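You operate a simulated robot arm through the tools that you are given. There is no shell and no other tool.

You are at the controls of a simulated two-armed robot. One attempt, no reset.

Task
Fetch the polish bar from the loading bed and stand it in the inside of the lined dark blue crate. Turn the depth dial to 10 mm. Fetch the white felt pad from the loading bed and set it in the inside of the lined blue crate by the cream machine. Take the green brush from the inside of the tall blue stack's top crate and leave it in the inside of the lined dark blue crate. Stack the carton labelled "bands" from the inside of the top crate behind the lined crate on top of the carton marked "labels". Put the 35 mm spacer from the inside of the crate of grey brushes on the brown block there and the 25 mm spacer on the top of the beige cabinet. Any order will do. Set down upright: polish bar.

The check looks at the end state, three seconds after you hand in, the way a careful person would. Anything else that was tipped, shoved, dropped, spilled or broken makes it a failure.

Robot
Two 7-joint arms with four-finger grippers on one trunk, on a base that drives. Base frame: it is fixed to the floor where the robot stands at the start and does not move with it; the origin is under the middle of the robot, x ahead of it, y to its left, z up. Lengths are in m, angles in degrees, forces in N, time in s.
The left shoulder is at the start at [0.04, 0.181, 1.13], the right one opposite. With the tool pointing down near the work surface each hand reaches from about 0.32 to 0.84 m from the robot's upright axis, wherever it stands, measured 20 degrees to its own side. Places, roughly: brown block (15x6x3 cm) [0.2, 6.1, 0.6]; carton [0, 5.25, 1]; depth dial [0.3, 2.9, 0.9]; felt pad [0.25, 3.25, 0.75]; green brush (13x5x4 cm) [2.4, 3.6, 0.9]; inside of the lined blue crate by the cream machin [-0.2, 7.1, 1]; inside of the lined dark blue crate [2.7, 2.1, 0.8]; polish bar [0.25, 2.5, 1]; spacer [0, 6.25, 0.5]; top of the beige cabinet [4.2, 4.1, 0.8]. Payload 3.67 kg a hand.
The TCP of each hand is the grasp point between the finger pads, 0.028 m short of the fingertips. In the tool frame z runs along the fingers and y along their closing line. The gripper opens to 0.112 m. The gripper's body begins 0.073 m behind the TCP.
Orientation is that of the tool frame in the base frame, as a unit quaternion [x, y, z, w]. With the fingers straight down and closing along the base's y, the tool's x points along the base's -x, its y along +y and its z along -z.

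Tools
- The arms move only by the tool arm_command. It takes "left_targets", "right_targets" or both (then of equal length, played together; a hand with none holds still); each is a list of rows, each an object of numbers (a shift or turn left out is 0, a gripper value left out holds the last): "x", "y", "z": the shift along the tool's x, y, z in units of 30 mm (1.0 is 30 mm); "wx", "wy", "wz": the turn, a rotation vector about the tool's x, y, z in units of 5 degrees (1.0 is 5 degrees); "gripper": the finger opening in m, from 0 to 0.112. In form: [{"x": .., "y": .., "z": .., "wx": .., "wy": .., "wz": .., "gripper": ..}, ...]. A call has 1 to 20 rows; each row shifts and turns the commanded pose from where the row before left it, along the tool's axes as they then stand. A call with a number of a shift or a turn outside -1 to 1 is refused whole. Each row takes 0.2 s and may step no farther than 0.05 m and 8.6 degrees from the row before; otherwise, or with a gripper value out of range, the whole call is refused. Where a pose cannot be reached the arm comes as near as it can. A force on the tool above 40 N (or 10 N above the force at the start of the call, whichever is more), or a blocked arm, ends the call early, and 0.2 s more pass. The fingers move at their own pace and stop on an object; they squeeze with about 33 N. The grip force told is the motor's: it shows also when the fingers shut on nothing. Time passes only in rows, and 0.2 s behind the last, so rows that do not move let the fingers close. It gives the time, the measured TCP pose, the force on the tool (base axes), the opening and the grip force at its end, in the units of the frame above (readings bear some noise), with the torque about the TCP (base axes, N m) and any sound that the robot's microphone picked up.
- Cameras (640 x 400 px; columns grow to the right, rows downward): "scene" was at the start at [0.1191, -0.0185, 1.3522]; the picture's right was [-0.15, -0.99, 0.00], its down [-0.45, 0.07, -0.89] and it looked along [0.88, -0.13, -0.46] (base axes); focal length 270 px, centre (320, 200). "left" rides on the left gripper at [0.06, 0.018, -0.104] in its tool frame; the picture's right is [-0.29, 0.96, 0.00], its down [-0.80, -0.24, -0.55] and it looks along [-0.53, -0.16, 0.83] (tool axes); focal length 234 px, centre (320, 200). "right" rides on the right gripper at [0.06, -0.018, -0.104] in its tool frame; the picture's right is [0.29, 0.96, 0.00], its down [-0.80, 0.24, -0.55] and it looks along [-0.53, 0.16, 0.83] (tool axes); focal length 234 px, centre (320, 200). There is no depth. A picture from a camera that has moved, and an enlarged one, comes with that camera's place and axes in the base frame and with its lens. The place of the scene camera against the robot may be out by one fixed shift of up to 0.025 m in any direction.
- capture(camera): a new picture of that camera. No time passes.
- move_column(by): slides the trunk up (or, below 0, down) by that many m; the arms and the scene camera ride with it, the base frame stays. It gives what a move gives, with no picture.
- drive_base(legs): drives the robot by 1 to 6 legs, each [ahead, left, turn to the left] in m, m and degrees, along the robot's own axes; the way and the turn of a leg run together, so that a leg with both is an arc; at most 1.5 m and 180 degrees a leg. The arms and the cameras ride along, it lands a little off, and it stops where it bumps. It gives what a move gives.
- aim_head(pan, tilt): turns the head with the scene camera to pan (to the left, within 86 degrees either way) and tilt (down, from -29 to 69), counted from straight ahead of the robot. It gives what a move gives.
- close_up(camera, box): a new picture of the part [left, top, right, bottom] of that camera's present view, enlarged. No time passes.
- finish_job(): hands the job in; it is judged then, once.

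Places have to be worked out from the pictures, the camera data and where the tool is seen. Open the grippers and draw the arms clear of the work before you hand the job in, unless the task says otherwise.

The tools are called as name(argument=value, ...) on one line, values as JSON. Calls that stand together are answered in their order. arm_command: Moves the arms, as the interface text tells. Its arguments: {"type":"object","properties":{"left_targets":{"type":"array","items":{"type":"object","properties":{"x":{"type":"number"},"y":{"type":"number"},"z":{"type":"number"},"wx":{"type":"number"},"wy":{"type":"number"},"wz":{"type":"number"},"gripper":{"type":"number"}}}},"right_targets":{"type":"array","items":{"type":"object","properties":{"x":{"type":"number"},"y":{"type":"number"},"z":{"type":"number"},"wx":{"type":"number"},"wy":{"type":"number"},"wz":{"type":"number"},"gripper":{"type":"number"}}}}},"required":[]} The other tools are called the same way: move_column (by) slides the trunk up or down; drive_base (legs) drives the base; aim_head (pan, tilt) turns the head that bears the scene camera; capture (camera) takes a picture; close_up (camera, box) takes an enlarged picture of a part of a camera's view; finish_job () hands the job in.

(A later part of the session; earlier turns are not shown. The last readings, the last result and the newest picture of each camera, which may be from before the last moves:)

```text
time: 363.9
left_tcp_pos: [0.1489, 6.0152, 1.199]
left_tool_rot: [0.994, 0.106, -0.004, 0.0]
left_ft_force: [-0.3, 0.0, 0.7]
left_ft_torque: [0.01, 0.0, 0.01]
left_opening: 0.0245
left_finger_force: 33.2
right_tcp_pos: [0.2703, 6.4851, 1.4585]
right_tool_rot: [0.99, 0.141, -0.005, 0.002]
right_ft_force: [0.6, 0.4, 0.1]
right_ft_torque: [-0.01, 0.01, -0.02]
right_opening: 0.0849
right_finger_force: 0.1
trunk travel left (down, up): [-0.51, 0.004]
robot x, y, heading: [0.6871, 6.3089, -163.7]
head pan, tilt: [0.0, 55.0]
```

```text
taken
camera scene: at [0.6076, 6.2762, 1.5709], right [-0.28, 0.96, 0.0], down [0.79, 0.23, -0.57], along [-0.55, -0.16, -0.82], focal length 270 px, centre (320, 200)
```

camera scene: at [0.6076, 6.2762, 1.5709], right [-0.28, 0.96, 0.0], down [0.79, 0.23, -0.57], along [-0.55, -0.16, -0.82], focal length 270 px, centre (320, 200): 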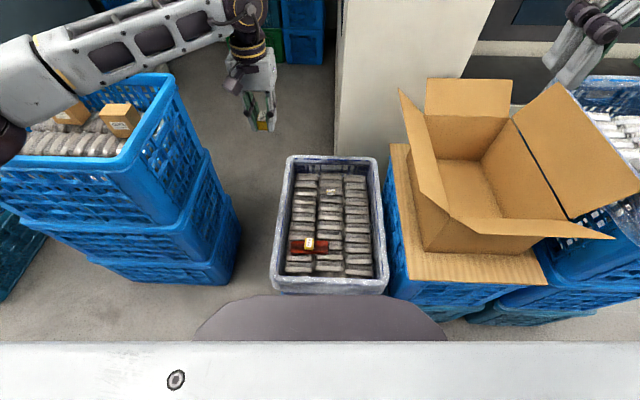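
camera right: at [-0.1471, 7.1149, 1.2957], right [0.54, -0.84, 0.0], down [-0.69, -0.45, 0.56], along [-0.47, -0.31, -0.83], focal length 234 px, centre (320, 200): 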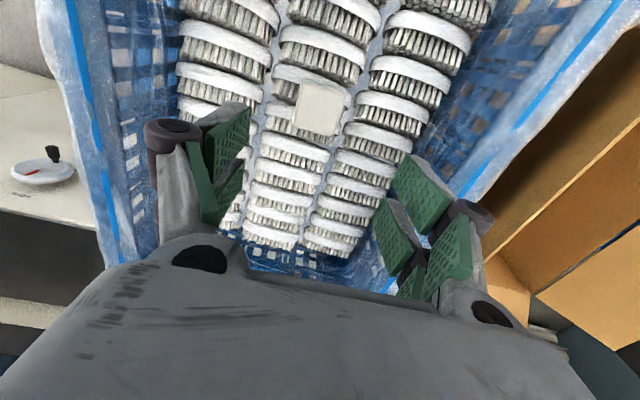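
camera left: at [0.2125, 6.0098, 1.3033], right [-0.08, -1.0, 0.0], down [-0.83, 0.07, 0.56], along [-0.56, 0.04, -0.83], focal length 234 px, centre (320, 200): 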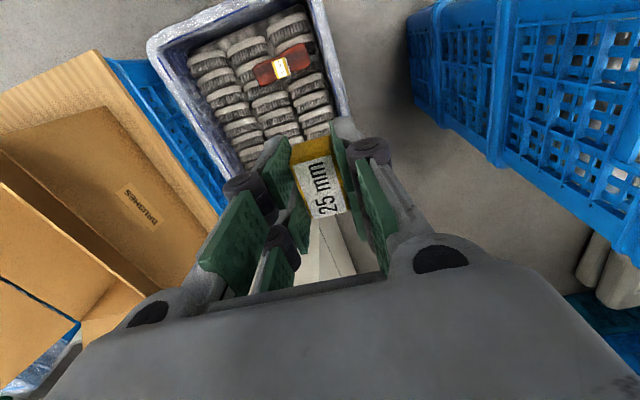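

Everything here is done; the left hand holds the 25 mm spacer. I raise that hand a bit and slide back down the aisle toward the open area.

arm_command(left_targets=[{"z": -0.9}, {"z": -0.9}, {"z": -0.9}, {"z": -0.9}, {"x": 0.8}, {"x": 0.8}, {}])

drive_base(legs=[[0, 1.0, 0], [0, 0.9, 0]])

aim_head(pan=80, tilt=30)

capture(camera="scene")

aim_head(pan=0, tilt=40)

capture(camera="scene")

```text
time: 365.5
left_tcp_pos: [0.1975, 6.0253, 1.3074]
left_tool_rot: [0.994, 0.106, -0.004, 0.001]
left_ft_force: [-0.4, -0.2, 0.1]
left_ft_torque: [0.02, 0.03, 0.0]
left_opening: 0.0244
left_finger_force: 33.0
right_tcp_pos: [0.2698, 6.4848, 1.458]
right_tool_rot: [0.99, 0.141, -0.005, 0.002]
right_ft_force: [-0.4, 0.7, 0.3]
right_ft_torque: [-0.02, 0.0, 0.0]
right_opening: 0.085
right_finger_force: 0.1
trunk travel left (down, up): [-0.51, 0.004]
robot x, y, heading: [0.6884, 6.3118, -163.8]
head pan, tilt: [0.0, 55.0]
```

```text
time: 375.4
left_tcp_pos: [0.737, 4.1909, 1.3078]
left_tool_rot: [0.994, 0.106, -0.004, 0.001]
left_ft_force: [-0.7, 0.3, -0.2]
left_ft_torque: [-0.03, -0.02, -0.03]
left_opening: 0.0244
left_finger_force: 33.2
right_tcp_pos: [0.8097, 4.6524, 1.459]
right_tool_rot: [0.99, 0.14, -0.005, 0.003]
right_ft_force: [-0.3, 0.3, -0.3]
right_ft_torque: [-0.01, 0.02, 0.02]
right_opening: 0.0851
right_finger_force: 0.0
trunk travel left (down, up): [-0.51, 0.004]
robot x, y, heading: [1.2281, 4.475, -163.8]
head pan, tilt: [0.0, 55.0]
```

```text
time: 376.9
left_tcp_pos: [0.7367, 4.1906, 1.3062]
left_tool_rot: [0.994, 0.106, -0.005, 0.001]
left_ft_force: [-0.1, -0.4, -0.2]
left_ft_torque: [-0.01, -0.03, -0.02]
left_opening: 0.0243
left_finger_force: 32.4
right_tcp_pos: [0.8105, 4.6527, 1.4574]
right_tool_rot: [0.99, 0.14, -0.004, 0.002]
right_ft_force: [-0.1, 0.0, -0.7]
right_ft_torque: [0.01, 0.02, -0.03]
right_opening: 0.0848
right_finger_force: 0.1
trunk travel left (down, up): [-0.51, 0.004]
robot x, y, heading: [1.2291, 4.4732, -163.9]
head pan, tilt: [80.0, 30.0]
```

```text
taken
camera scene: at [1.2263, 4.3726, 1.6068], right [-0.99, -0.11, 0.0], down [-0.05, 0.5, -0.87], along [0.09, -0.86, -0.5], focal length 270 px, centre (320, 200)
```

scene: 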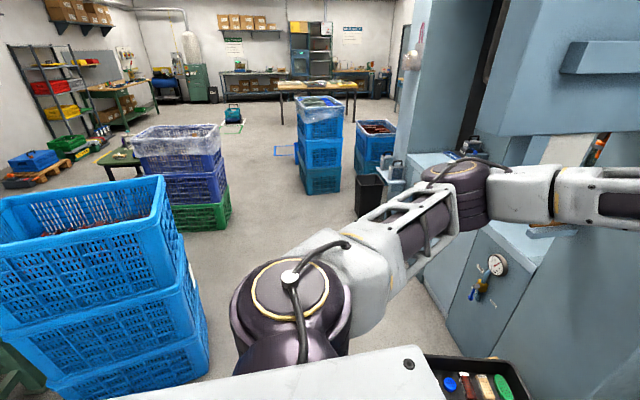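

```text
time: 378.5
left_tcp_pos: [0.737, 4.1915, 1.3068]
left_tool_rot: [0.994, 0.107, -0.004, 0.001]
left_ft_force: [0.0, -0.8, -0.6]
left_ft_torque: [-0.01, -0.02, 0.0]
left_opening: 0.0243
left_finger_force: 33.1
right_tcp_pos: [0.8098, 4.652, 1.4579]
right_tool_rot: [0.99, 0.14, -0.004, 0.003]
right_ft_force: [-0.6, -0.2, -0.1]
right_ft_torque: [-0.01, 0.0, 0.0]
right_opening: 0.0848
right_finger_force: 0.0
trunk travel left (down, up): [-0.51, 0.004]
robot x, y, heading: [1.228, 4.4741, -163.5]
head pan, tilt: [0.0, 40.0]
```

```text
taken
camera scene: at [1.1349, 4.4389, 1.5915], right [-0.28, 0.96, 0.0], down [0.62, 0.18, -0.77], along [-0.74, -0.21, -0.64], focal length 270 px, centre (320, 200)
```

scene: 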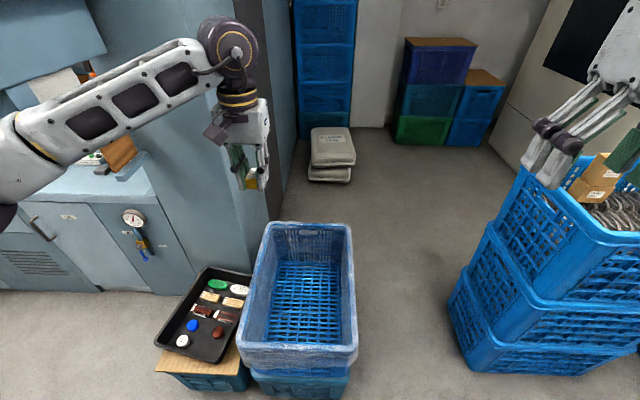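

The way down the aisle is clear. I slide on to the open spot west of the dark crate and turn to face east.

drive_base(legs=[[0, 1.0, 0], [0, 0.93, 0], [0, 0, 178]])

aim_head(pan=20, tilt=20)

capture(camera="scene")

aim_head(pan=-25, tilt=30)

capture(camera="scene")

```text
time: 381.6
left_tcp_pos: [0.8858, 3.7032, 1.3074]
left_tool_rot: [0.997, 0.08, -0.008, -0.005]
left_ft_force: [4.5, 42.9, 8.6]
left_ft_torque: [-5.33, 0.86, -1.19]
left_opening: 0.0244
left_finger_force: 33.5
right_tcp_pos: [0.9598, 4.1445, 1.4585]
right_tool_rot: [0.99, 0.14, -0.006, 0.003]
right_ft_force: [-0.6, -0.1, 0.0]
right_ft_torque: [0.13, -0.04, 0.03]
right_opening: 0.0853
right_finger_force: 0.1
trunk travel left (down, up): [-0.51, 0.004]
robot x, y, heading: [1.3781, 3.9664, -164.2]
head pan, tilt: [0.0, 40.0]
stopped in leg 1: the force on the tool passed its limit at 134 N (the readings are from after the stop); the commanded pose is now the measured one
```

```text
time: 382.4
left_tcp_pos: [0.886, 3.7023, 1.3067]
left_tool_rot: [0.996, 0.089, -0.007, -0.002]
left_ft_force: [0.7, 33.0, 3.7]
left_ft_torque: [-4.15, 0.26, -1.02]
left_opening: 0.0242
left_finger_force: 33.2
right_tcp_pos: [0.9601, 4.1513, 1.458]
right_tool_rot: [0.99, 0.14, -0.005, 0.005]
right_ft_force: [0.0, -0.6, -0.2]
right_ft_torque: [-0.01, -0.02, -0.01]
right_opening: 0.0851
right_finger_force: 0.1
trunk travel left (down, up): [-0.51, 0.004]
robot x, y, heading: [1.3774, 3.9659, -163.9]
head pan, tilt: [20.0, 20.0]
```

```text
taken
camera scene: at [1.2912, 3.9087, 1.6232], right [-0.59, 0.81, 0.0], down [0.28, 0.2, -0.94], along [-0.76, -0.56, -0.34], focal length 270 px, centre (320, 200)
```

scene: 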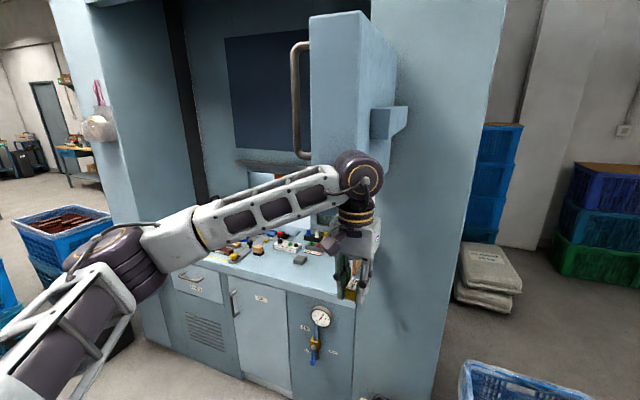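

```text
time: 383.6
left_tcp_pos: [0.8862, 3.704, 1.3078]
left_tool_rot: [0.996, 0.09, -0.008, -0.001]
left_ft_force: [1.9, 36.2, 2.2]
left_ft_torque: [-4.3, 0.23, -1.05]
left_opening: 0.0247
left_finger_force: 32.7
right_tcp_pos: [0.9596, 4.152, 1.4556]
right_tool_rot: [0.99, 0.141, -0.005, 0.005]
right_ft_force: [0.9, 0.7, -0.1]
right_ft_torque: [0.04, 0.02, -0.01]
right_opening: 0.085
right_finger_force: 0.1
trunk travel left (down, up): [-0.51, 0.004]
robot x, y, heading: [1.377, 3.9639, -163.7]
head pan, tilt: [-25.0, 30.0]
```

```text
taken
camera scene: at [1.2769, 3.9777, 1.6068], right [0.15, 0.99, -0.01], down [0.49, -0.08, -0.87], along [-0.86, 0.13, -0.5], focal length 270 px, centre (320, 200)
```

scene: 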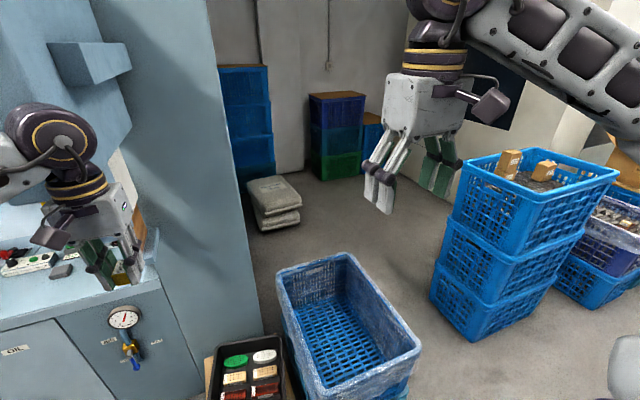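

The left hand's gripper body touched the side of the machine's control panel. I slide back right at once to free it and inspect.

drive_base(legs=[[0, -0.12, 0]])

aim_head(pan=20, tilt=15)

capture(camera="scene")

capture(camera="left")

```text
time: 384.8
left_tcp_pos: [0.8526, 3.8048, 1.3045]
left_tool_rot: [0.996, 0.091, -0.006, -0.005]
left_ft_force: [-1.1, -0.5, -1.0]
left_ft_torque: [0.02, -0.04, -0.04]
left_opening: 0.0245
left_finger_force: 33.6
right_tcp_pos: [0.9248, 4.2547, 1.4592]
right_tool_rot: [0.99, 0.142, -0.005, 0.001]
right_ft_force: [0.1, -0.3, -0.2]
right_ft_torque: [0.06, -0.03, -0.01]
right_opening: 0.0847
right_finger_force: 0.0
trunk travel left (down, up): [-0.51, 0.004]
robot x, y, heading: [1.3395, 4.0813, -163.7]
head pan, tilt: [-25.0, 30.0]
```

```text
time: 385.9
left_tcp_pos: [0.8528, 3.8065, 1.3054]
left_tool_rot: [0.996, 0.091, -0.006, -0.004]
left_ft_force: [0.3, 0.2, -0.1]
left_ft_torque: [0.02, 0.0, 0.01]
left_opening: 0.0245
left_finger_force: 33.2
right_tcp_pos: [0.9272, 4.2565, 1.4583]
right_tool_rot: [0.99, 0.141, -0.005, 0.002]
right_ft_force: [0.3, -0.4, 0.3]
right_ft_torque: [0.0, 0.03, 0.0]
right_opening: 0.0847
right_finger_force: 0.1
trunk travel left (down, up): [-0.51, 0.004]
robot x, y, heading: [1.3397, 4.0808, -163.8]
head pan, tilt: [20.0, 15.0]
```

```text
taken
camera scene: at [1.2572, 4.0122, 1.6309], right [-0.59, 0.81, 0.0], down [0.21, 0.15, -0.97], along [-0.78, -0.57, -0.26], focal length 270 px, centre (320, 200)
```

scene: 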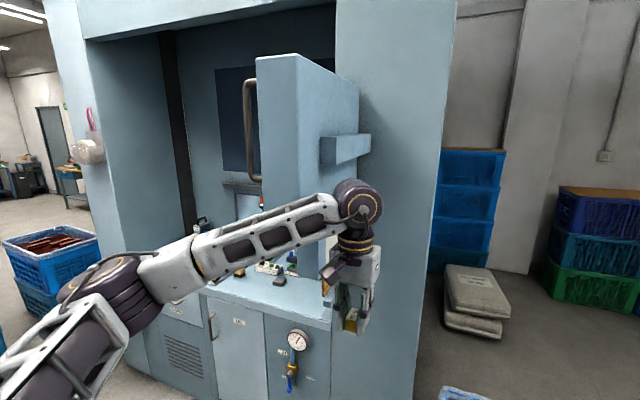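

```text
taken
camera left: at [0.9157, 3.7989, 1.4089], right [-0.11, -0.99, -0.01], down [-0.82, 0.09, 0.57], along [-0.56, 0.07, -0.82], focal length 234 px, centre (320, 200)
```

left: 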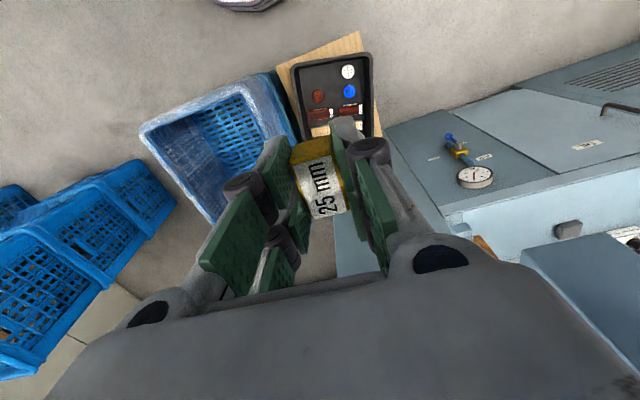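

The panel looks unmoved and the spacer is still held. I pull the left hand 0.17 m closer to the body before continuing.

arm_command(left_targets=[{"x": 0.95, "y": 0.1}, {"x": 0.95, "y": 0.1}, {"x": 0.95, "y": 0.1}, {"x": 0.95, "y": 0.1}, {"x": 0.95, "y": 0.1}, {"x": 0.95, "y": 0.1}, {}])

aim_head(pan=45, tilt=20)

capture(camera="scene")

aim_head(pan=0, tilt=20)

capture(camera="scene")

```text
time: 387.6
left_tcp_pos: [1.0233, 3.8215, 1.3041]
left_tool_rot: [0.996, 0.092, -0.007, -0.005]
left_ft_force: [0.7, -0.2, -1.0]
left_ft_torque: [-0.01, -0.01, -0.01]
left_opening: 0.0244
left_finger_force: 32.7
right_tcp_pos: [0.9256, 4.2575, 1.4589]
right_tool_rot: [0.99, 0.141, -0.005, 0.003]
right_ft_force: [0.5, 1.2, 0.0]
right_ft_torque: [-0.01, -0.07, -0.03]
right_opening: 0.085
right_finger_force: 0.1
trunk travel left (down, up): [-0.51, 0.004]
robot x, y, heading: [1.3454, 4.0765, -163.7]
head pan, tilt: [20.0, 15.0]
```

```text
time: 388.4
left_tcp_pos: [1.0239, 3.822, 1.3048]
left_tool_rot: [0.996, 0.092, -0.007, -0.005]
left_ft_force: [-0.1, 0.3, -0.7]
left_ft_torque: [-0.01, 0.03, 0.04]
left_opening: 0.0243
left_finger_force: 33.0
right_tcp_pos: [0.9255, 4.2574, 1.4586]
right_tool_rot: [0.99, 0.142, -0.005, 0.002]
right_ft_force: [0.4, -0.4, 0.3]
right_ft_torque: [0.0, -0.03, -0.05]
right_opening: 0.085
right_finger_force: 0.1
trunk travel left (down, up): [-0.51, 0.004]
robot x, y, heading: [1.3455, 4.0799, -163.9]
head pan, tilt: [45.0, 20.0]
```

```text
taken
camera scene: at [1.2876, 3.9876, 1.6229], right [-0.88, 0.48, 0.0], down [0.16, 0.3, -0.94], along [-0.45, -0.82, -0.34], focal length 270 px, centre (320, 200)
```

scene: 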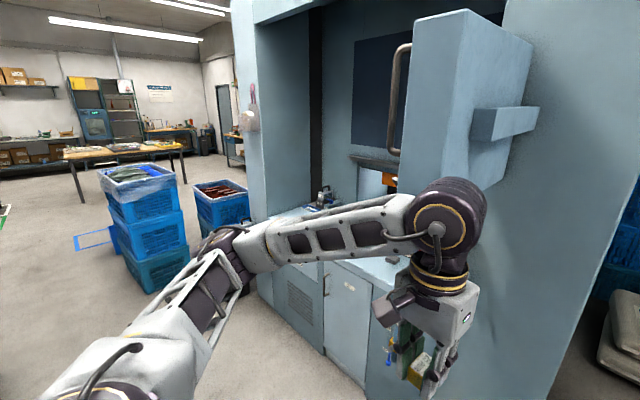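

```text
time: 389.6
left_tcp_pos: [1.0256, 3.8221, 1.3044]
left_tool_rot: [0.996, 0.091, -0.007, -0.005]
left_ft_force: [-0.5, 0.1, -0.6]
left_ft_torque: [0.05, 0.01, 0.0]
left_opening: 0.0245
left_finger_force: 33.0
right_tcp_pos: [0.9249, 4.2578, 1.4591]
right_tool_rot: [0.99, 0.142, -0.004, 0.002]
right_ft_force: [-0.1, 0.4, 0.2]
right_ft_torque: [-0.02, 0.03, 0.03]
right_opening: 0.085
right_finger_force: 0.0
trunk travel left (down, up): [-0.51, 0.004]
robot x, y, heading: [1.3418, 4.0775, -163.9]
head pan, tilt: [0.0, 20.0]
```

```text
taken
camera scene: at [1.2429, 4.043, 1.6229], right [-0.28, 0.96, 0.0], down [0.33, 0.1, -0.94], along [-0.9, -0.26, -0.34], focal length 270 px, centre (320, 200)
```

scene: 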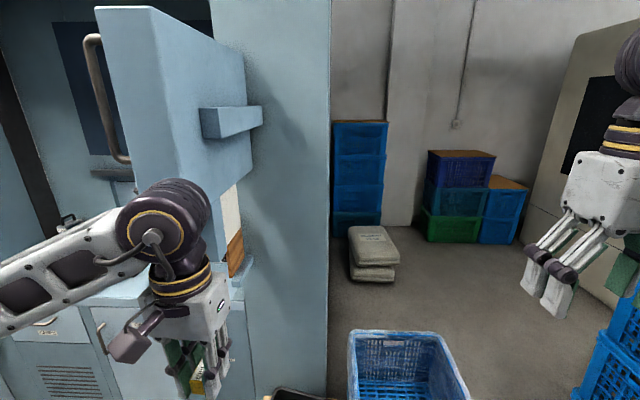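

The panel sticks out into the aisle at about hand height but is undisturbed. I lower the trunk 0.25 m so the arms pass beneath it, back off slightly and continue sliding.

move_column(by=-0.25)

drive_base(legs=[[-0.05, 0, 0], [0, 0.5, 0]])

aim_head(pan=0, tilt=10)

capture(camera="scene")

aim_head(pan=85, tilt=35)

capture(camera="scene")

```text
time: 392.1
left_tcp_pos: [1.0236, 3.8219, 1.0548]
left_tool_rot: [0.996, 0.092, -0.007, -0.005]
left_ft_force: [0.2, -0.6, -0.7]
left_ft_torque: [0.01, 0.02, 0.0]
left_opening: 0.0241
left_finger_force: 33.1
right_tcp_pos: [0.9258, 4.2579, 1.2081]
right_tool_rot: [0.99, 0.142, -0.005, 0.003]
right_ft_force: [0.3, -0.3, -0.6]
right_ft_torque: [0.0, 0.05, 0.02]
right_opening: 0.085
right_finger_force: 0.1
trunk travel left (down, up): [-0.26, 0.254]
robot x, y, heading: [1.3448, 4.0803, -163.6]
head pan, tilt: [0.0, 20.0]
```

```text
time: 395.7
left_tcp_pos: [1.2139, 3.3543, 1.0549]
left_tool_rot: [0.996, 0.092, -0.006, -0.004]
left_ft_force: [0.2, -0.1, -1.1]
left_ft_torque: [0.02, 0.02, -0.02]
left_opening: 0.0242
left_finger_force: 33.4
right_tcp_pos: [1.1155, 3.7895, 1.2093]
right_tool_rot: [0.99, 0.143, -0.005, 0.002]
right_ft_force: [-0.3, 0.1, -0.1]
right_ft_torque: [0.02, 0.04, 0.03]
right_opening: 0.0851
right_finger_force: 0.1
trunk travel left (down, up): [-0.26, 0.254]
robot x, y, heading: [1.5329, 3.6151, -163.5]
head pan, tilt: [0.0, 20.0]
```

```text
time: 396.4
left_tcp_pos: [1.2154, 3.3566, 1.0549]
left_tool_rot: [0.996, 0.093, -0.006, -0.004]
left_ft_force: [-0.5, 0.2, 0.1]
left_ft_torque: [0.0, 0.02, 0.0]
left_opening: 0.0243
left_finger_force: 33.1
right_tcp_pos: [1.1142, 3.7894, 1.2093]
right_tool_rot: [0.99, 0.142, -0.005, 0.002]
right_ft_force: [0.4, 0.1, 0.3]
right_ft_torque: [-0.03, 0.02, -0.01]
right_opening: 0.0851
right_finger_force: 0.1
trunk travel left (down, up): [-0.26, 0.254]
robot x, y, heading: [1.5348, 3.614, -163.6]
head pan, tilt: [0.0, 10.0]
```

```text
taken
camera scene: at [1.4321, 3.5768, 1.3898], right [-0.28, 0.96, 0.0], down [0.17, 0.05, -0.98], along [-0.94, -0.28, -0.17], focal length 270 px, centre (320, 200)
```

scene: 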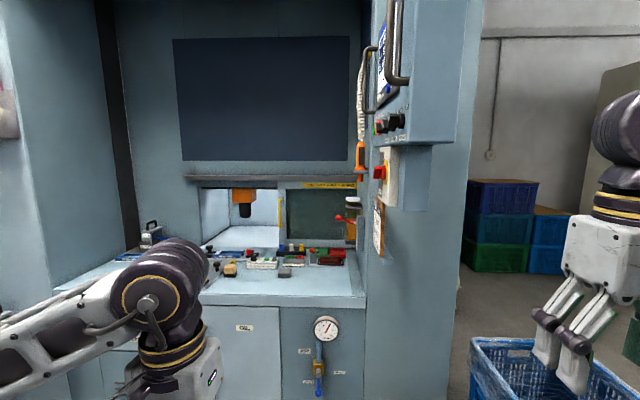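

```text
time: 398.0
left_tcp_pos: [1.2131, 3.3547, 1.055]
left_tool_rot: [0.996, 0.092, -0.007, -0.004]
left_ft_force: [0.4, -0.2, -1.1]
left_ft_torque: [-0.01, 0.02, 0.01]
left_opening: 0.0242
left_finger_force: 33.2
right_tcp_pos: [1.1135, 3.7914, 1.2083]
right_tool_rot: [0.99, 0.142, -0.006, 0.003]
right_ft_force: [0.6, -0.4, 0.4]
right_ft_torque: [-0.01, -0.03, 0.02]
right_opening: 0.0852
right_finger_force: 0.1
trunk travel left (down, up): [-0.26, 0.254]
robot x, y, heading: [1.5303, 3.615, -163.6]
head pan, tilt: [85.0, 35.0]
```

```text
taken
camera scene: at [1.5387, 3.5169, 1.3497], right [-0.98, -0.2, 0.0], down [-0.11, 0.56, -0.82], along [0.16, -0.8, -0.57], focal length 270 px, centre (320, 200)
```

scene: 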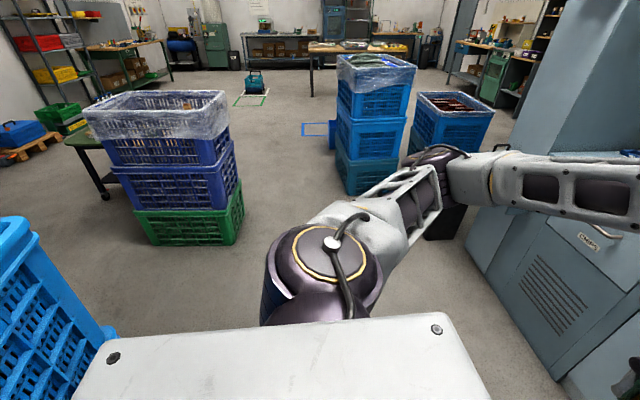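

I'm past the panel, and it and the clipboard are in place. I slide on 0.95 m, raise the trunk, turn to face east and look at the cabinet side.

drive_base(legs=[[0, 0.95, 0]])

move_column(by=0.25)

drive_base(legs=[[0, 0, 178]])

aim_head(pan=25, tilt=20)

capture(camera="scene")

aim_head(pan=-15, tilt=30)

capture(camera="scene")

```text
time: 403.1
left_tcp_pos: [1.4827, 2.4417, 1.0552]
left_tool_rot: [0.996, 0.093, -0.007, -0.005]
left_ft_force: [-0.2, -0.8, -1.4]
left_ft_torque: [0.02, -0.01, 0.0]
left_opening: 0.0243
left_finger_force: 33.3
right_tcp_pos: [1.3842, 2.8756, 1.2083]
right_tool_rot: [0.99, 0.141, -0.005, 0.003]
right_ft_force: [1.0, -0.4, 0.5]
right_ft_torque: [-0.04, 0.0, 0.01]
right_opening: 0.0849
right_finger_force: 0.0
trunk travel left (down, up): [-0.26, 0.254]
robot x, y, heading: [1.7993, 2.6989, -163.4]
head pan, tilt: [85.0, 35.0]
```

```text
time: 405.7
left_tcp_pos: [1.4831, 2.4409, 1.3043]
left_tool_rot: [0.996, 0.092, -0.006, -0.004]
left_ft_force: [-0.9, 0.3, -1.0]
left_ft_torque: [-0.03, -0.01, -0.02]
left_opening: 0.0245
left_finger_force: 33.3
right_tcp_pos: [1.3836, 2.8756, 1.458]
right_tool_rot: [0.99, 0.142, -0.005, 0.003]
right_ft_force: [-0.3, -0.1, 0.0]
right_ft_torque: [-0.03, 0.02, 0.0]
right_opening: 0.0853
right_finger_force: 0.1
trunk travel left (down, up): [-0.51, 0.004]
robot x, y, heading: [1.803, 2.6992, -163.4]
head pan, tilt: [85.0, 35.0]
```

```text
time: 414.1
left_tcp_pos: [2.134, 2.9403, 1.3052]
left_tool_rot: [-0.064, 0.998, -0.005, 0.006]
left_ft_force: [0.2, 0.4, 0.1]
left_ft_torque: [0.02, 0.0, 0.01]
left_opening: 0.0243
left_finger_force: 32.8
right_tcp_pos: [2.2095, 2.4991, 1.4588]
right_tool_rot: [-0.115, 0.993, 0.002, 0.005]
right_ft_force: [0.7, 0.1, -0.2]
right_ft_torque: [0.02, 0.01, 0.0]
right_opening: 0.0851
right_finger_force: 0.0
trunk travel left (down, up): [-0.51, 0.004]
robot x, y, heading: [1.8058, 2.7008, 13.3]
head pan, tilt: [85.0, 35.0]
```

```text
time: 415.4
left_tcp_pos: [2.1349, 2.9402, 1.3042]
left_tool_rot: [-0.065, 0.998, -0.004, 0.007]
left_ft_force: [0.9, -0.1, 0.1]
left_ft_torque: [0.0, 0.0, 0.02]
left_opening: 0.0245
left_finger_force: 32.9
right_tcp_pos: [2.2099, 2.4996, 1.4587]
right_tool_rot: [-0.115, 0.993, 0.002, 0.004]
right_ft_force: [0.4, 0.4, 0.5]
right_ft_torque: [0.02, 0.0, -0.01]
right_opening: 0.0848
right_finger_force: 0.1
trunk travel left (down, up): [-0.51, 0.004]
robot x, y, heading: [1.8001, 2.6976, 13.1]
head pan, tilt: [25.0, 20.0]
```

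```text
taken
camera scene: at [1.9032, 2.7567, 1.6228], right [0.62, -0.78, 0.0], down [-0.27, -0.21, -0.94], along [0.74, 0.58, -0.34], focal length 270 px, centre (320, 200)
```

scene: 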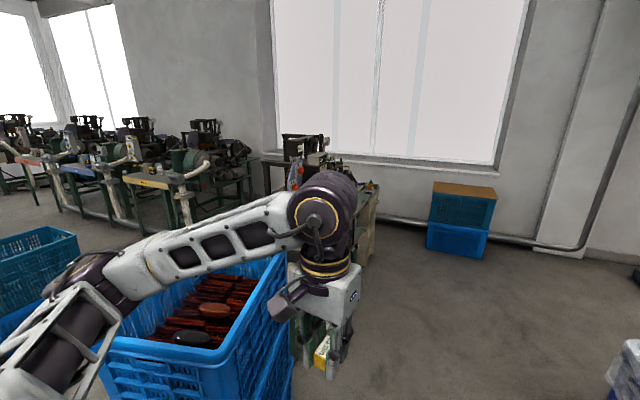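

```text
time: 416.5
left_tcp_pos: [2.1337, 2.9402, 1.3036]
left_tool_rot: [-0.065, 0.998, -0.005, 0.006]
left_ft_force: [0.2, 0.3, -0.4]
left_ft_torque: [-0.01, 0.01, -0.01]
left_opening: 0.0242
left_finger_force: 33.1
right_tcp_pos: [2.2106, 2.4999, 1.4581]
right_tool_rot: [-0.115, 0.993, 0.003, 0.005]
right_ft_force: [-1.1, -0.2, 0.6]
right_ft_torque: [0.0, -0.02, 0.0]
right_opening: 0.0851
right_finger_force: 0.0
trunk travel left (down, up): [-0.51, 0.004]
robot x, y, heading: [1.8042, 2.6993, 13.3]
head pan, tilt: [-15.0, 30.0]
```

```text
taken
camera scene: at [1.9205, 2.6963, 1.6068], right [-0.03, -1.0, 0.0], down [-0.5, 0.01, -0.87], along [0.87, -0.03, -0.5], focal length 270 px, centre (320, 200)
```

scene: 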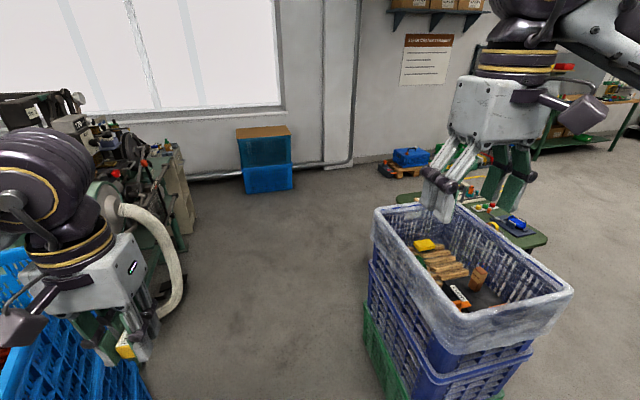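

Between the stacks it's clear; the beige cabinet is beyond the grinder with the hose. I drive east between the tall stack and the dark crate and look again.

drive_base(legs=[[0.9, -0.08, 0], [0.8, -0.07, 0]])

aim_head(pan=50, tilt=30)

capture(camera="scene")

aim_head(pan=5, tilt=35)

capture(camera="scene")

```text
time: 425.3
left_tcp_pos: [3.822, 3.1723, 1.3037]
left_tool_rot: [-0.062, 0.998, -0.005, 0.006]
left_ft_force: [-1.1, -0.6, -0.6]
left_ft_torque: [-0.04, -0.01, -0.01]
left_opening: 0.0245
left_finger_force: 33.1
right_tcp_pos: [3.8936, 2.7324, 1.4585]
right_tool_rot: [-0.113, 0.994, 0.003, 0.006]
right_ft_force: [-0.1, -0.3, 0.0]
right_ft_torque: [-0.01, 0.01, 0.04]
right_opening: 0.085
right_finger_force: 0.0
trunk travel left (down, up): [-0.51, 0.004]
robot x, y, heading: [3.4876, 2.9358, 12.9]
head pan, tilt: [-15.0, 30.0]
```

```text
time: 426.7
left_tcp_pos: [3.8231, 3.1723, 1.303]
left_tool_rot: [-0.061, 0.998, -0.005, 0.007]
left_ft_force: [0.0, 0.1, -0.7]
left_ft_torque: [-0.01, 0.05, -0.03]
left_opening: 0.0246
left_finger_force: 32.6
right_tcp_pos: [3.8959, 2.7316, 1.4583]
right_tool_rot: [-0.112, 0.994, 0.002, 0.006]
right_ft_force: [0.0, 0.2, -0.5]
right_ft_torque: [0.0, 0.01, 0.03]
right_opening: 0.0849
right_finger_force: 0.2
trunk travel left (down, up): [-0.51, 0.004]
robot x, y, heading: [3.4866, 2.9349, 12.9]
head pan, tilt: [50.0, 30.0]
```

```text
taken
camera scene: at [3.5582, 3.0141, 1.6068], right [0.89, -0.46, 0.0], down [-0.23, -0.45, -0.87], along [0.39, 0.77, -0.5], focal length 270 px, centre (320, 200)
```

scene: 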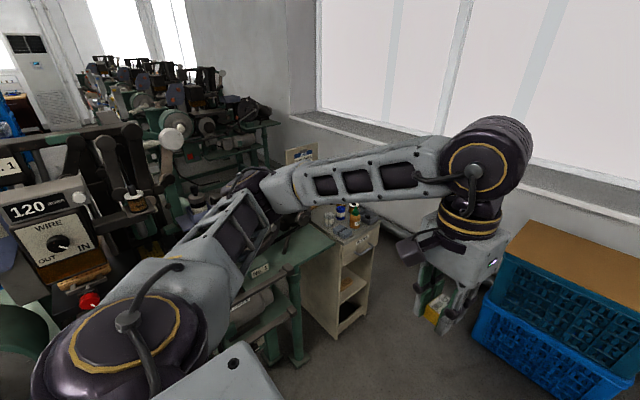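

```text
time: 427.8
left_tcp_pos: [3.8225, 3.1719, 1.3029]
left_tool_rot: [-0.061, 0.998, -0.004, 0.006]
left_ft_force: [-0.8, 0.4, -1.0]
left_ft_torque: [-0.01, 0.0, 0.02]
left_opening: 0.0242
left_finger_force: 33.7
right_tcp_pos: [3.8948, 2.7312, 1.458]
right_tool_rot: [-0.112, 0.994, 0.002, 0.005]
right_ft_force: [0.1, 0.3, -0.1]
right_ft_torque: [-0.03, 0.01, 0.0]
right_opening: 0.085
right_finger_force: 0.0
trunk travel left (down, up): [-0.51, 0.004]
robot x, y, heading: [3.4876, 2.9369, 12.9]
head pan, tilt: [5.0, 35.0]
```

```text
taken
camera scene: at [3.6004, 2.9608, 1.599], right [0.31, -0.95, 0.0], down [-0.55, -0.18, -0.82], along [0.78, 0.25, -0.57], focal length 270 px, centre (320, 200)
```

scene: 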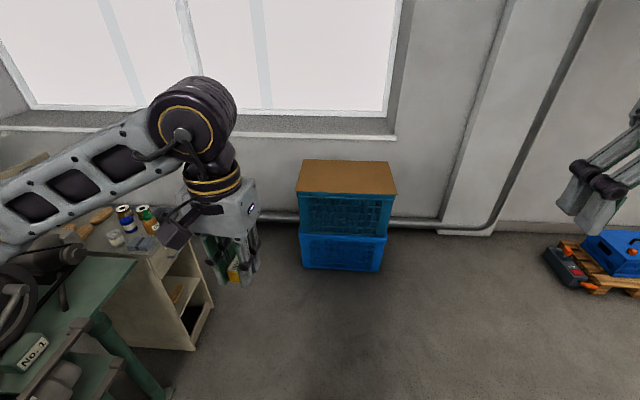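

The beige cabinet stands left-ahead beside the grinder table, with jars and wood on top. I move a bit east and turn left to face it.

drive_base(legs=[[0.35, -0.1, 0], [0, 0, 60]])

aim_head(pan=0, tilt=40)

capture(camera="scene")

aim_head(pan=25, tilt=40)

capture(camera="scene")

```text
time: 433.1
left_tcp_pos: [3.811, 3.3218, 1.3038]
left_tool_rot: [-0.555, 0.832, -0.001, 0.008]
left_ft_force: [0.2, 0.0, 0.1]
left_ft_torque: [0.01, 0.01, 0.04]
left_opening: 0.0245
left_finger_force: 33.4
right_tcp_pos: [4.2287, 3.1683, 1.4588]
right_tool_rot: [-0.597, 0.802, 0.005, 0.003]
right_ft_force: [0.5, 0.3, -0.1]
right_ft_torque: [-0.01, 0.0, 0.01]
right_opening: 0.0853
right_finger_force: 0.0
trunk travel left (down, up): [-0.51, 0.004]
robot x, y, heading: [3.8509, 2.915, 73.3]
head pan, tilt: [5.0, 35.0]
```

```text
time: 433.8
left_tcp_pos: [3.8092, 3.3227, 1.3031]
left_tool_rot: [-0.555, 0.832, -0.001, 0.007]
left_ft_force: [0.1, 0.7, -0.8]
left_ft_torque: [0.01, 0.01, -0.01]
left_opening: 0.0241
left_finger_force: 32.8
right_tcp_pos: [4.2291, 3.1676, 1.4593]
right_tool_rot: [-0.597, 0.802, 0.005, 0.004]
right_ft_force: [0.5, 0.0, 0.0]
right_ft_torque: [-0.02, 0.02, -0.02]
right_opening: 0.0848
right_finger_force: 0.1
trunk travel left (down, up): [-0.51, 0.004]
robot x, y, heading: [3.8538, 2.9126, 73.4]
head pan, tilt: [0.0, 40.0]
```

```text
taken
camera scene: at [3.8917, 3.0104, 1.5915], right [0.96, -0.29, 0.0], down [-0.18, -0.62, -0.77], along [0.22, 0.73, -0.64], focal length 270 px, centre (320, 200)
```

scene: 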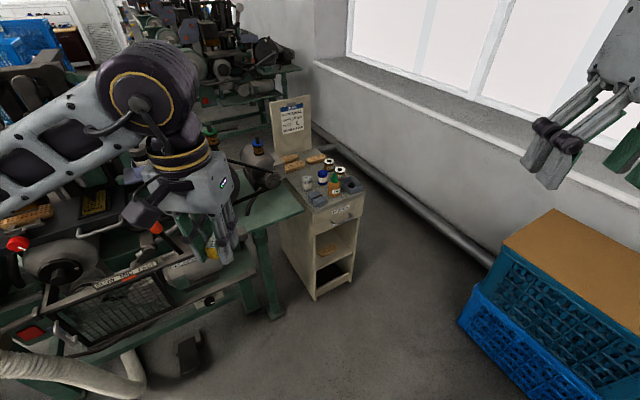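

```text
time: 434.6
left_tcp_pos: [3.8112, 3.3237, 1.3033]
left_tool_rot: [-0.555, 0.832, -0.001, 0.008]
left_ft_force: [0.8, 0.8, 0.3]
left_ft_torque: [-0.01, 0.02, 0.02]
left_opening: 0.0241
left_finger_force: 33.2
right_tcp_pos: [4.2296, 3.1687, 1.4588]
right_tool_rot: [-0.597, 0.802, 0.005, 0.003]
right_ft_force: [-0.1, 0.0, 0.1]
right_ft_torque: [0.0, 0.02, 0.02]
right_opening: 0.085
right_finger_force: 0.0
trunk travel left (down, up): [-0.51, 0.004]
robot x, y, heading: [3.8563, 2.9117, 73.4]
head pan, tilt: [25.0, 40.0]
```

```text
taken
camera scene: at [3.8551, 3.0131, 1.5915], right [0.99, 0.14, 0.0], down [0.09, -0.64, -0.77], along [-0.11, 0.76, -0.64], focal length 270 px, centre (320, 200)
```

scene: 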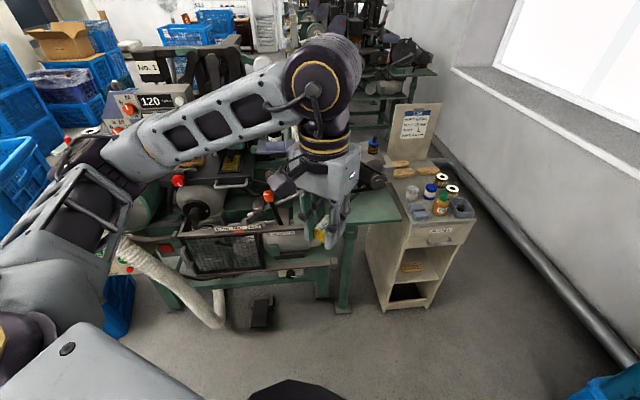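

The cabinet faces me. I zoom in on its top to find free space.

aim_head(pan=0, tilt=40)

close_up(camera="scene", box=[250, 135, 380, 225])

```text
time: 435.5
left_tcp_pos: [3.8101, 3.3234, 1.3056]
left_tool_rot: [-0.556, 0.831, -0.001, 0.008]
left_ft_force: [0.9, 0.3, -0.7]
left_ft_torque: [-0.03, 0.02, 0.04]
left_opening: 0.0242
left_finger_force: 32.8
right_tcp_pos: [4.2298, 3.1695, 1.4578]
right_tool_rot: [-0.597, 0.802, 0.005, 0.003]
right_ft_force: [0.0, -1.1, -0.6]
right_ft_torque: [0.01, -0.01, 0.01]
right_opening: 0.0851
right_finger_force: 0.0
trunk travel left (down, up): [-0.51, 0.004]
robot x, y, heading: [3.8517, 2.917, 73.5]
head pan, tilt: [0.0, 40.0]
```

```text
4.44 times, centred on (315, 180) of scene
camera zoom: at [3.8916, 3.0104, 1.5915], right [0.96, -0.29, 0.0], down [-0.18, -0.62, -0.77], along [0.22, 0.73, -0.64], focal length 1202 px, centre (342, 289)
```

zoom: 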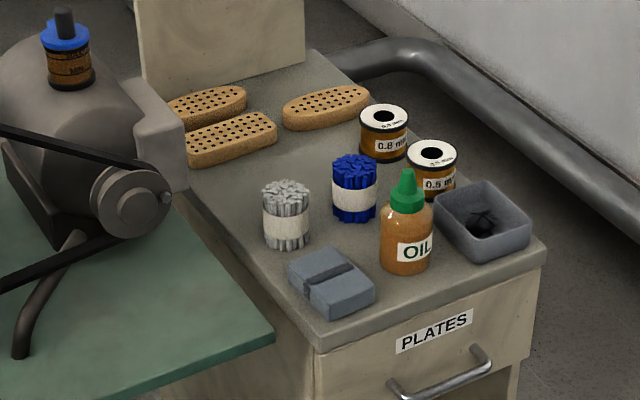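

The free spot on the cabinet top is between the wire bundles and the wooden backs, near (4.18, 4.18), top at about z 0.755. I drive to a standing spot in front of the cabinet.

drive_base(legs=[[0.4, -0.39, 0], [0.3, 0, 0], [0, 0, 32.5]])

aim_head(pan=15, tilt=50)

capture(camera="scene")

capture(camera="left")

```text
time: 442.2
left_tcp_pos: [4.1776, 3.797, 1.3044]
left_tool_rot: [0.766, -0.643, -0.001, -0.008]
left_ft_force: [0.4, -0.4, -0.7]
left_ft_torque: [-0.02, 0.01, 0.01]
left_opening: 0.0241
left_finger_force: 33.1
right_tcp_pos: [4.6151, 3.8929, 1.4586]
right_tool_rot: [0.797, -0.603, -0.007, -0.003]
right_ft_force: [0.5, -0.2, 0.4]
right_ft_torque: [-0.02, -0.01, 0.04]
right_opening: 0.0849
right_finger_force: 0.1
trunk travel left (down, up): [-0.51, 0.004]
robot x, y, heading: [4.4322, 3.4746, 105.8]
head pan, tilt: [0.0, 40.0]
```

```text
time: 442.9
left_tcp_pos: [4.1773, 3.7971, 1.3042]
left_tool_rot: [0.766, -0.643, -0.001, -0.008]
left_ft_force: [0.1, -0.3, 0.1]
left_ft_torque: [0.01, -0.01, 0.01]
left_opening: 0.0246
left_finger_force: 32.7
right_tcp_pos: [4.6135, 3.8924, 1.458]
right_tool_rot: [0.798, -0.603, -0.007, -0.003]
right_ft_force: [0.4, 0.4, -0.3]
right_ft_torque: [0.04, 0.03, -0.02]
right_opening: 0.0852
right_finger_force: 0.1
trunk travel left (down, up): [-0.51, 0.004]
robot x, y, heading: [4.4363, 3.478, 105.8]
head pan, tilt: [15.0, 50.0]
```

```text
taken
camera scene: at [4.3958, 3.5573, 1.5773], right [0.86, 0.51, 0.0], down [0.39, -0.66, -0.64], along [-0.33, 0.55, -0.77], focal length 270 px, centre (320, 200)
```

scene: 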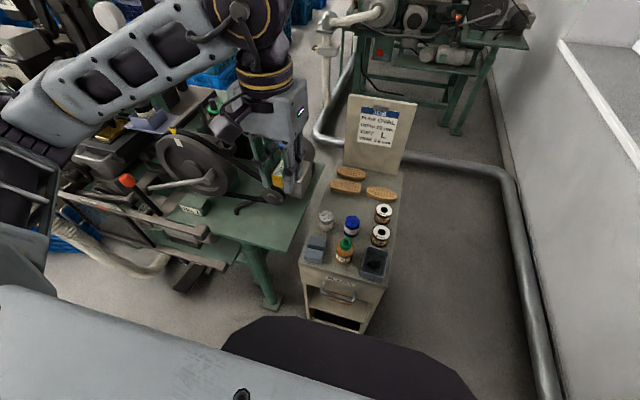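

```text
taken
camera left: at [4.1683, 3.7341, 1.4075], right [-0.99, 0.12, -0.01], down [0.09, 0.82, 0.57], along [0.07, 0.56, -0.82], focal length 234 px, centre (320, 200)
```

left: 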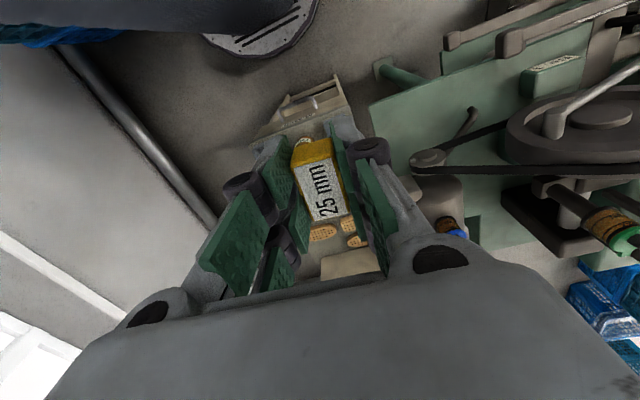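

I zoom in on the cabinet top from here.

close_up(camera="scene", box=[280, 150, 420, 290])

```text
2.86 times, centred on (350, 220) of scene
camera zoom: at [4.3958, 3.5573, 1.5773], right [0.86, 0.51, 0.0], down [0.39, -0.66, -0.64], along [-0.33, 0.55, -0.77], focal length 772 px, centre (234, 143)
```

zoom: 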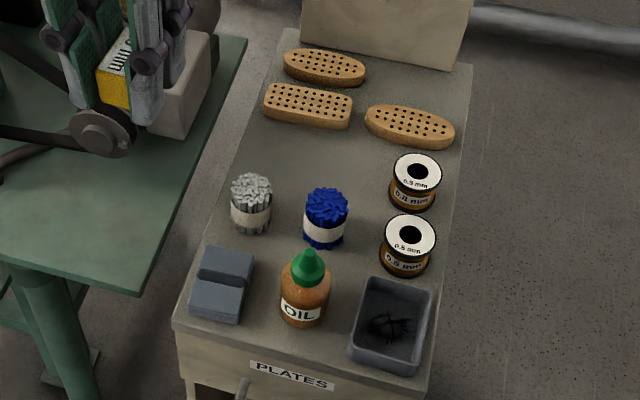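

A clear patch lies in the middle of the cabinet top. I edge 8 cm forward and move the left hand over it at the present height.

drive_base(legs=[[0.08, 0, 0]])

arm_command(left_targets=[{"x": -0.851, "y": -0.15}, {"x": -0.851, "y": -0.15}, {"x": -0.851, "y": -0.15}, {"x": -0.851, "y": -0.15}, {"x": -0.851, "y": -0.15}, {"x": -0.851, "y": -0.15}, {"x": -0.851, "y": -0.15}, {"x": -0.851, "y": -0.15}, {"x": -0.851, "y": -0.15}, {"x": -0.851, "y": -0.15}, {"x": -0.851, "y": -0.15}, {"x": -0.851, "y": -0.15}, {}])

capture(camera="left")

capture(camera="scene")

```text
time: 444.0
left_tcp_pos: [4.1574, 3.8671, 1.3052]
left_tool_rot: [0.766, -0.643, -0.004, -0.009]
left_ft_force: [-0.6, -1.0, 0.2]
left_ft_torque: [0.04, 0.0, 0.0]
left_opening: 0.0245
left_finger_force: 33.6
right_tcp_pos: [4.5952, 3.9608, 1.4604]
right_tool_rot: [0.797, -0.603, -0.008, -0.003]
right_ft_force: [0.6, -0.6, 0.2]
right_ft_torque: [0.04, 0.02, -0.06]
right_opening: 0.0849
right_finger_force: 0.1
trunk travel left (down, up): [-0.51, 0.004]
robot x, y, heading: [4.4117, 3.5507, 105.5]
head pan, tilt: [15.0, 50.0]
```

```text
time: 446.8
left_tcp_pos: [4.1573, 4.1837, 1.308]
left_tool_rot: [0.766, -0.643, -0.001, -0.008]
left_ft_force: [-0.5, 0.6, 0.1]
left_ft_torque: [0.03, -0.02, 0.01]
left_opening: 0.0239
left_finger_force: 32.9
right_tcp_pos: [4.5926, 3.9683, 1.4566]
right_tool_rot: [0.798, -0.603, -0.006, -0.002]
right_ft_force: [-0.1, -0.2, 0.3]
right_ft_torque: [0.02, 0.0, 0.01]
right_opening: 0.0848
right_finger_force: 0.1
trunk travel left (down, up): [-0.51, 0.004]
robot x, y, heading: [4.4079, 3.5517, 105.7]
head pan, tilt: [15.0, 50.0]
```

```text
taken
camera left: at [4.1482, 4.1207, 1.4111], right [-0.99, 0.12, -0.01], down [0.09, 0.82, 0.57], along [0.07, 0.56, -0.82], focal length 234 px, centre (320, 200)
```

left: 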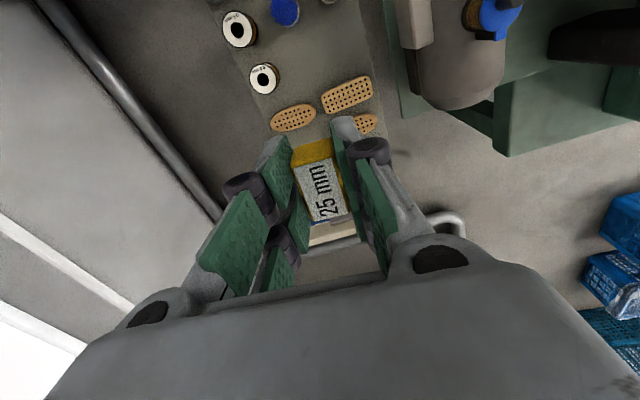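

```text
taken
camera scene: at [4.3743, 3.6328, 1.5773], right [0.86, 0.51, 0.0], down [0.39, -0.66, -0.64], along [-0.33, 0.55, -0.77], focal length 270 px, centre (320, 200)
```

scene: 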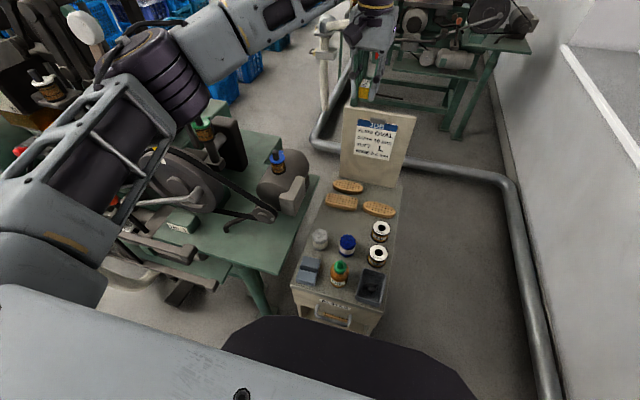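

The point right under the hand is close to a wooden back, so I shift 3 cm east and 1.5 cm toward me, then lower the trunk 0.1 m and descend part way.

arm_command(left_targets=[{"x": 0.62, "y": -0.84}, {}])

move_column(by=-0.1)

arm_command(left_targets=[{"z": 0.9}, {"z": 0.9}, {"z": 0.9}, {"z": 0.9}, {"z": 0.9}, {"z": 0.9}, {"z": 0.9}, {"z": 0.9}, {"z": 0.5}, {}])

capture(camera="left")

capture(camera="scene")

```text
time: 447.4
left_tcp_pos: [4.1841, 4.1718, 1.3071]
left_tool_rot: [0.766, -0.643, -0.001, -0.008]
left_ft_force: [-0.5, -0.7, -0.9]
left_ft_torque: [0.0, -0.04, -0.01]
left_opening: 0.0242
left_finger_force: 32.8
right_tcp_pos: [4.5925, 3.969, 1.4596]
right_tool_rot: [0.797, -0.604, -0.005, -0.002]
right_ft_force: [-0.4, -0.3, -0.7]
right_ft_torque: [0.03, 0.01, 0.01]
right_opening: 0.0849
right_finger_force: 0.1
trunk travel left (down, up): [-0.51, 0.004]
robot x, y, heading: [4.4118, 3.5522, 105.6]
head pan, tilt: [15.0, 50.0]
```

```text
time: 448.7
left_tcp_pos: [4.1862, 4.1711, 1.2084]
left_tool_rot: [0.766, -0.643, -0.002, -0.008]
left_ft_force: [-0.2, 1.2, 0.2]
left_ft_torque: [0.0, 0.0, -0.01]
left_opening: 0.0245
left_finger_force: 33.2
right_tcp_pos: [4.5932, 3.9682, 1.3592]
right_tool_rot: [0.797, -0.603, -0.006, -0.001]
right_ft_force: [0.0, 0.1, 0.6]
right_ft_torque: [-0.02, 0.0, 0.02]
right_opening: 0.0852
right_finger_force: 0.0
trunk travel left (down, up): [-0.41, 0.104]
robot x, y, heading: [4.4108, 3.5547, 105.9]
head pan, tilt: [15.0, 50.0]
```

```text
time: 450.9
left_tcp_pos: [4.1871, 4.1739, 0.976]
left_tool_rot: [0.766, -0.642, -0.002, -0.007]
left_ft_force: [-0.3, 0.1, -0.7]
left_ft_torque: [-0.01, -0.02, 0.0]
left_opening: 0.0242
left_finger_force: 32.5
right_tcp_pos: [4.5929, 3.9678, 1.3585]
right_tool_rot: [0.798, -0.603, -0.006, -0.002]
right_ft_force: [0.0, 0.1, 0.6]
right_ft_torque: [-0.02, 0.02, -0.02]
right_opening: 0.0851
right_finger_force: 0.1
trunk travel left (down, up): [-0.41, 0.104]
robot x, y, heading: [4.4132, 3.555, 105.9]
head pan, tilt: [15.0, 50.0]
```

```text
taken
camera left: at [4.1783, 4.1096, 1.0798], right [-0.99, 0.12, -0.01], down [0.09, 0.82, 0.57], along [0.07, 0.56, -0.82], focal length 234 px, centre (320, 200)
```

left: 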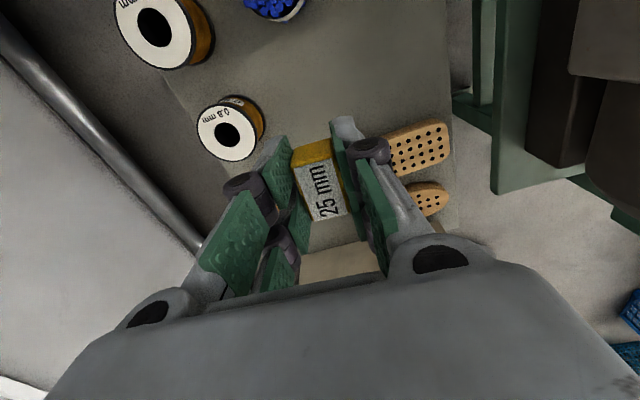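

```text
taken
camera scene: at [4.3748, 3.6329, 1.4774], right [0.86, 0.51, 0.0], down [0.39, -0.66, -0.64], along [-0.33, 0.55, -0.77], focal length 270 px, centre (320, 200)
```

scene: 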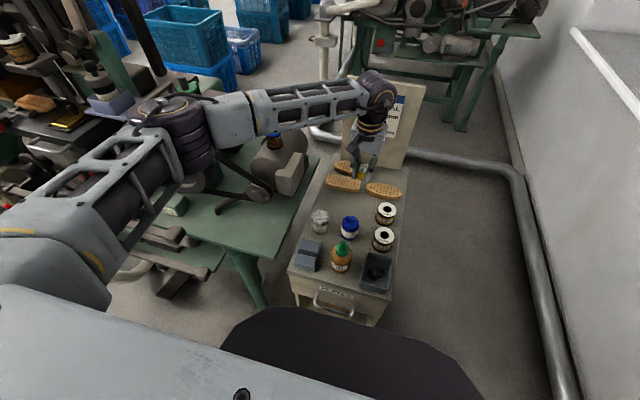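

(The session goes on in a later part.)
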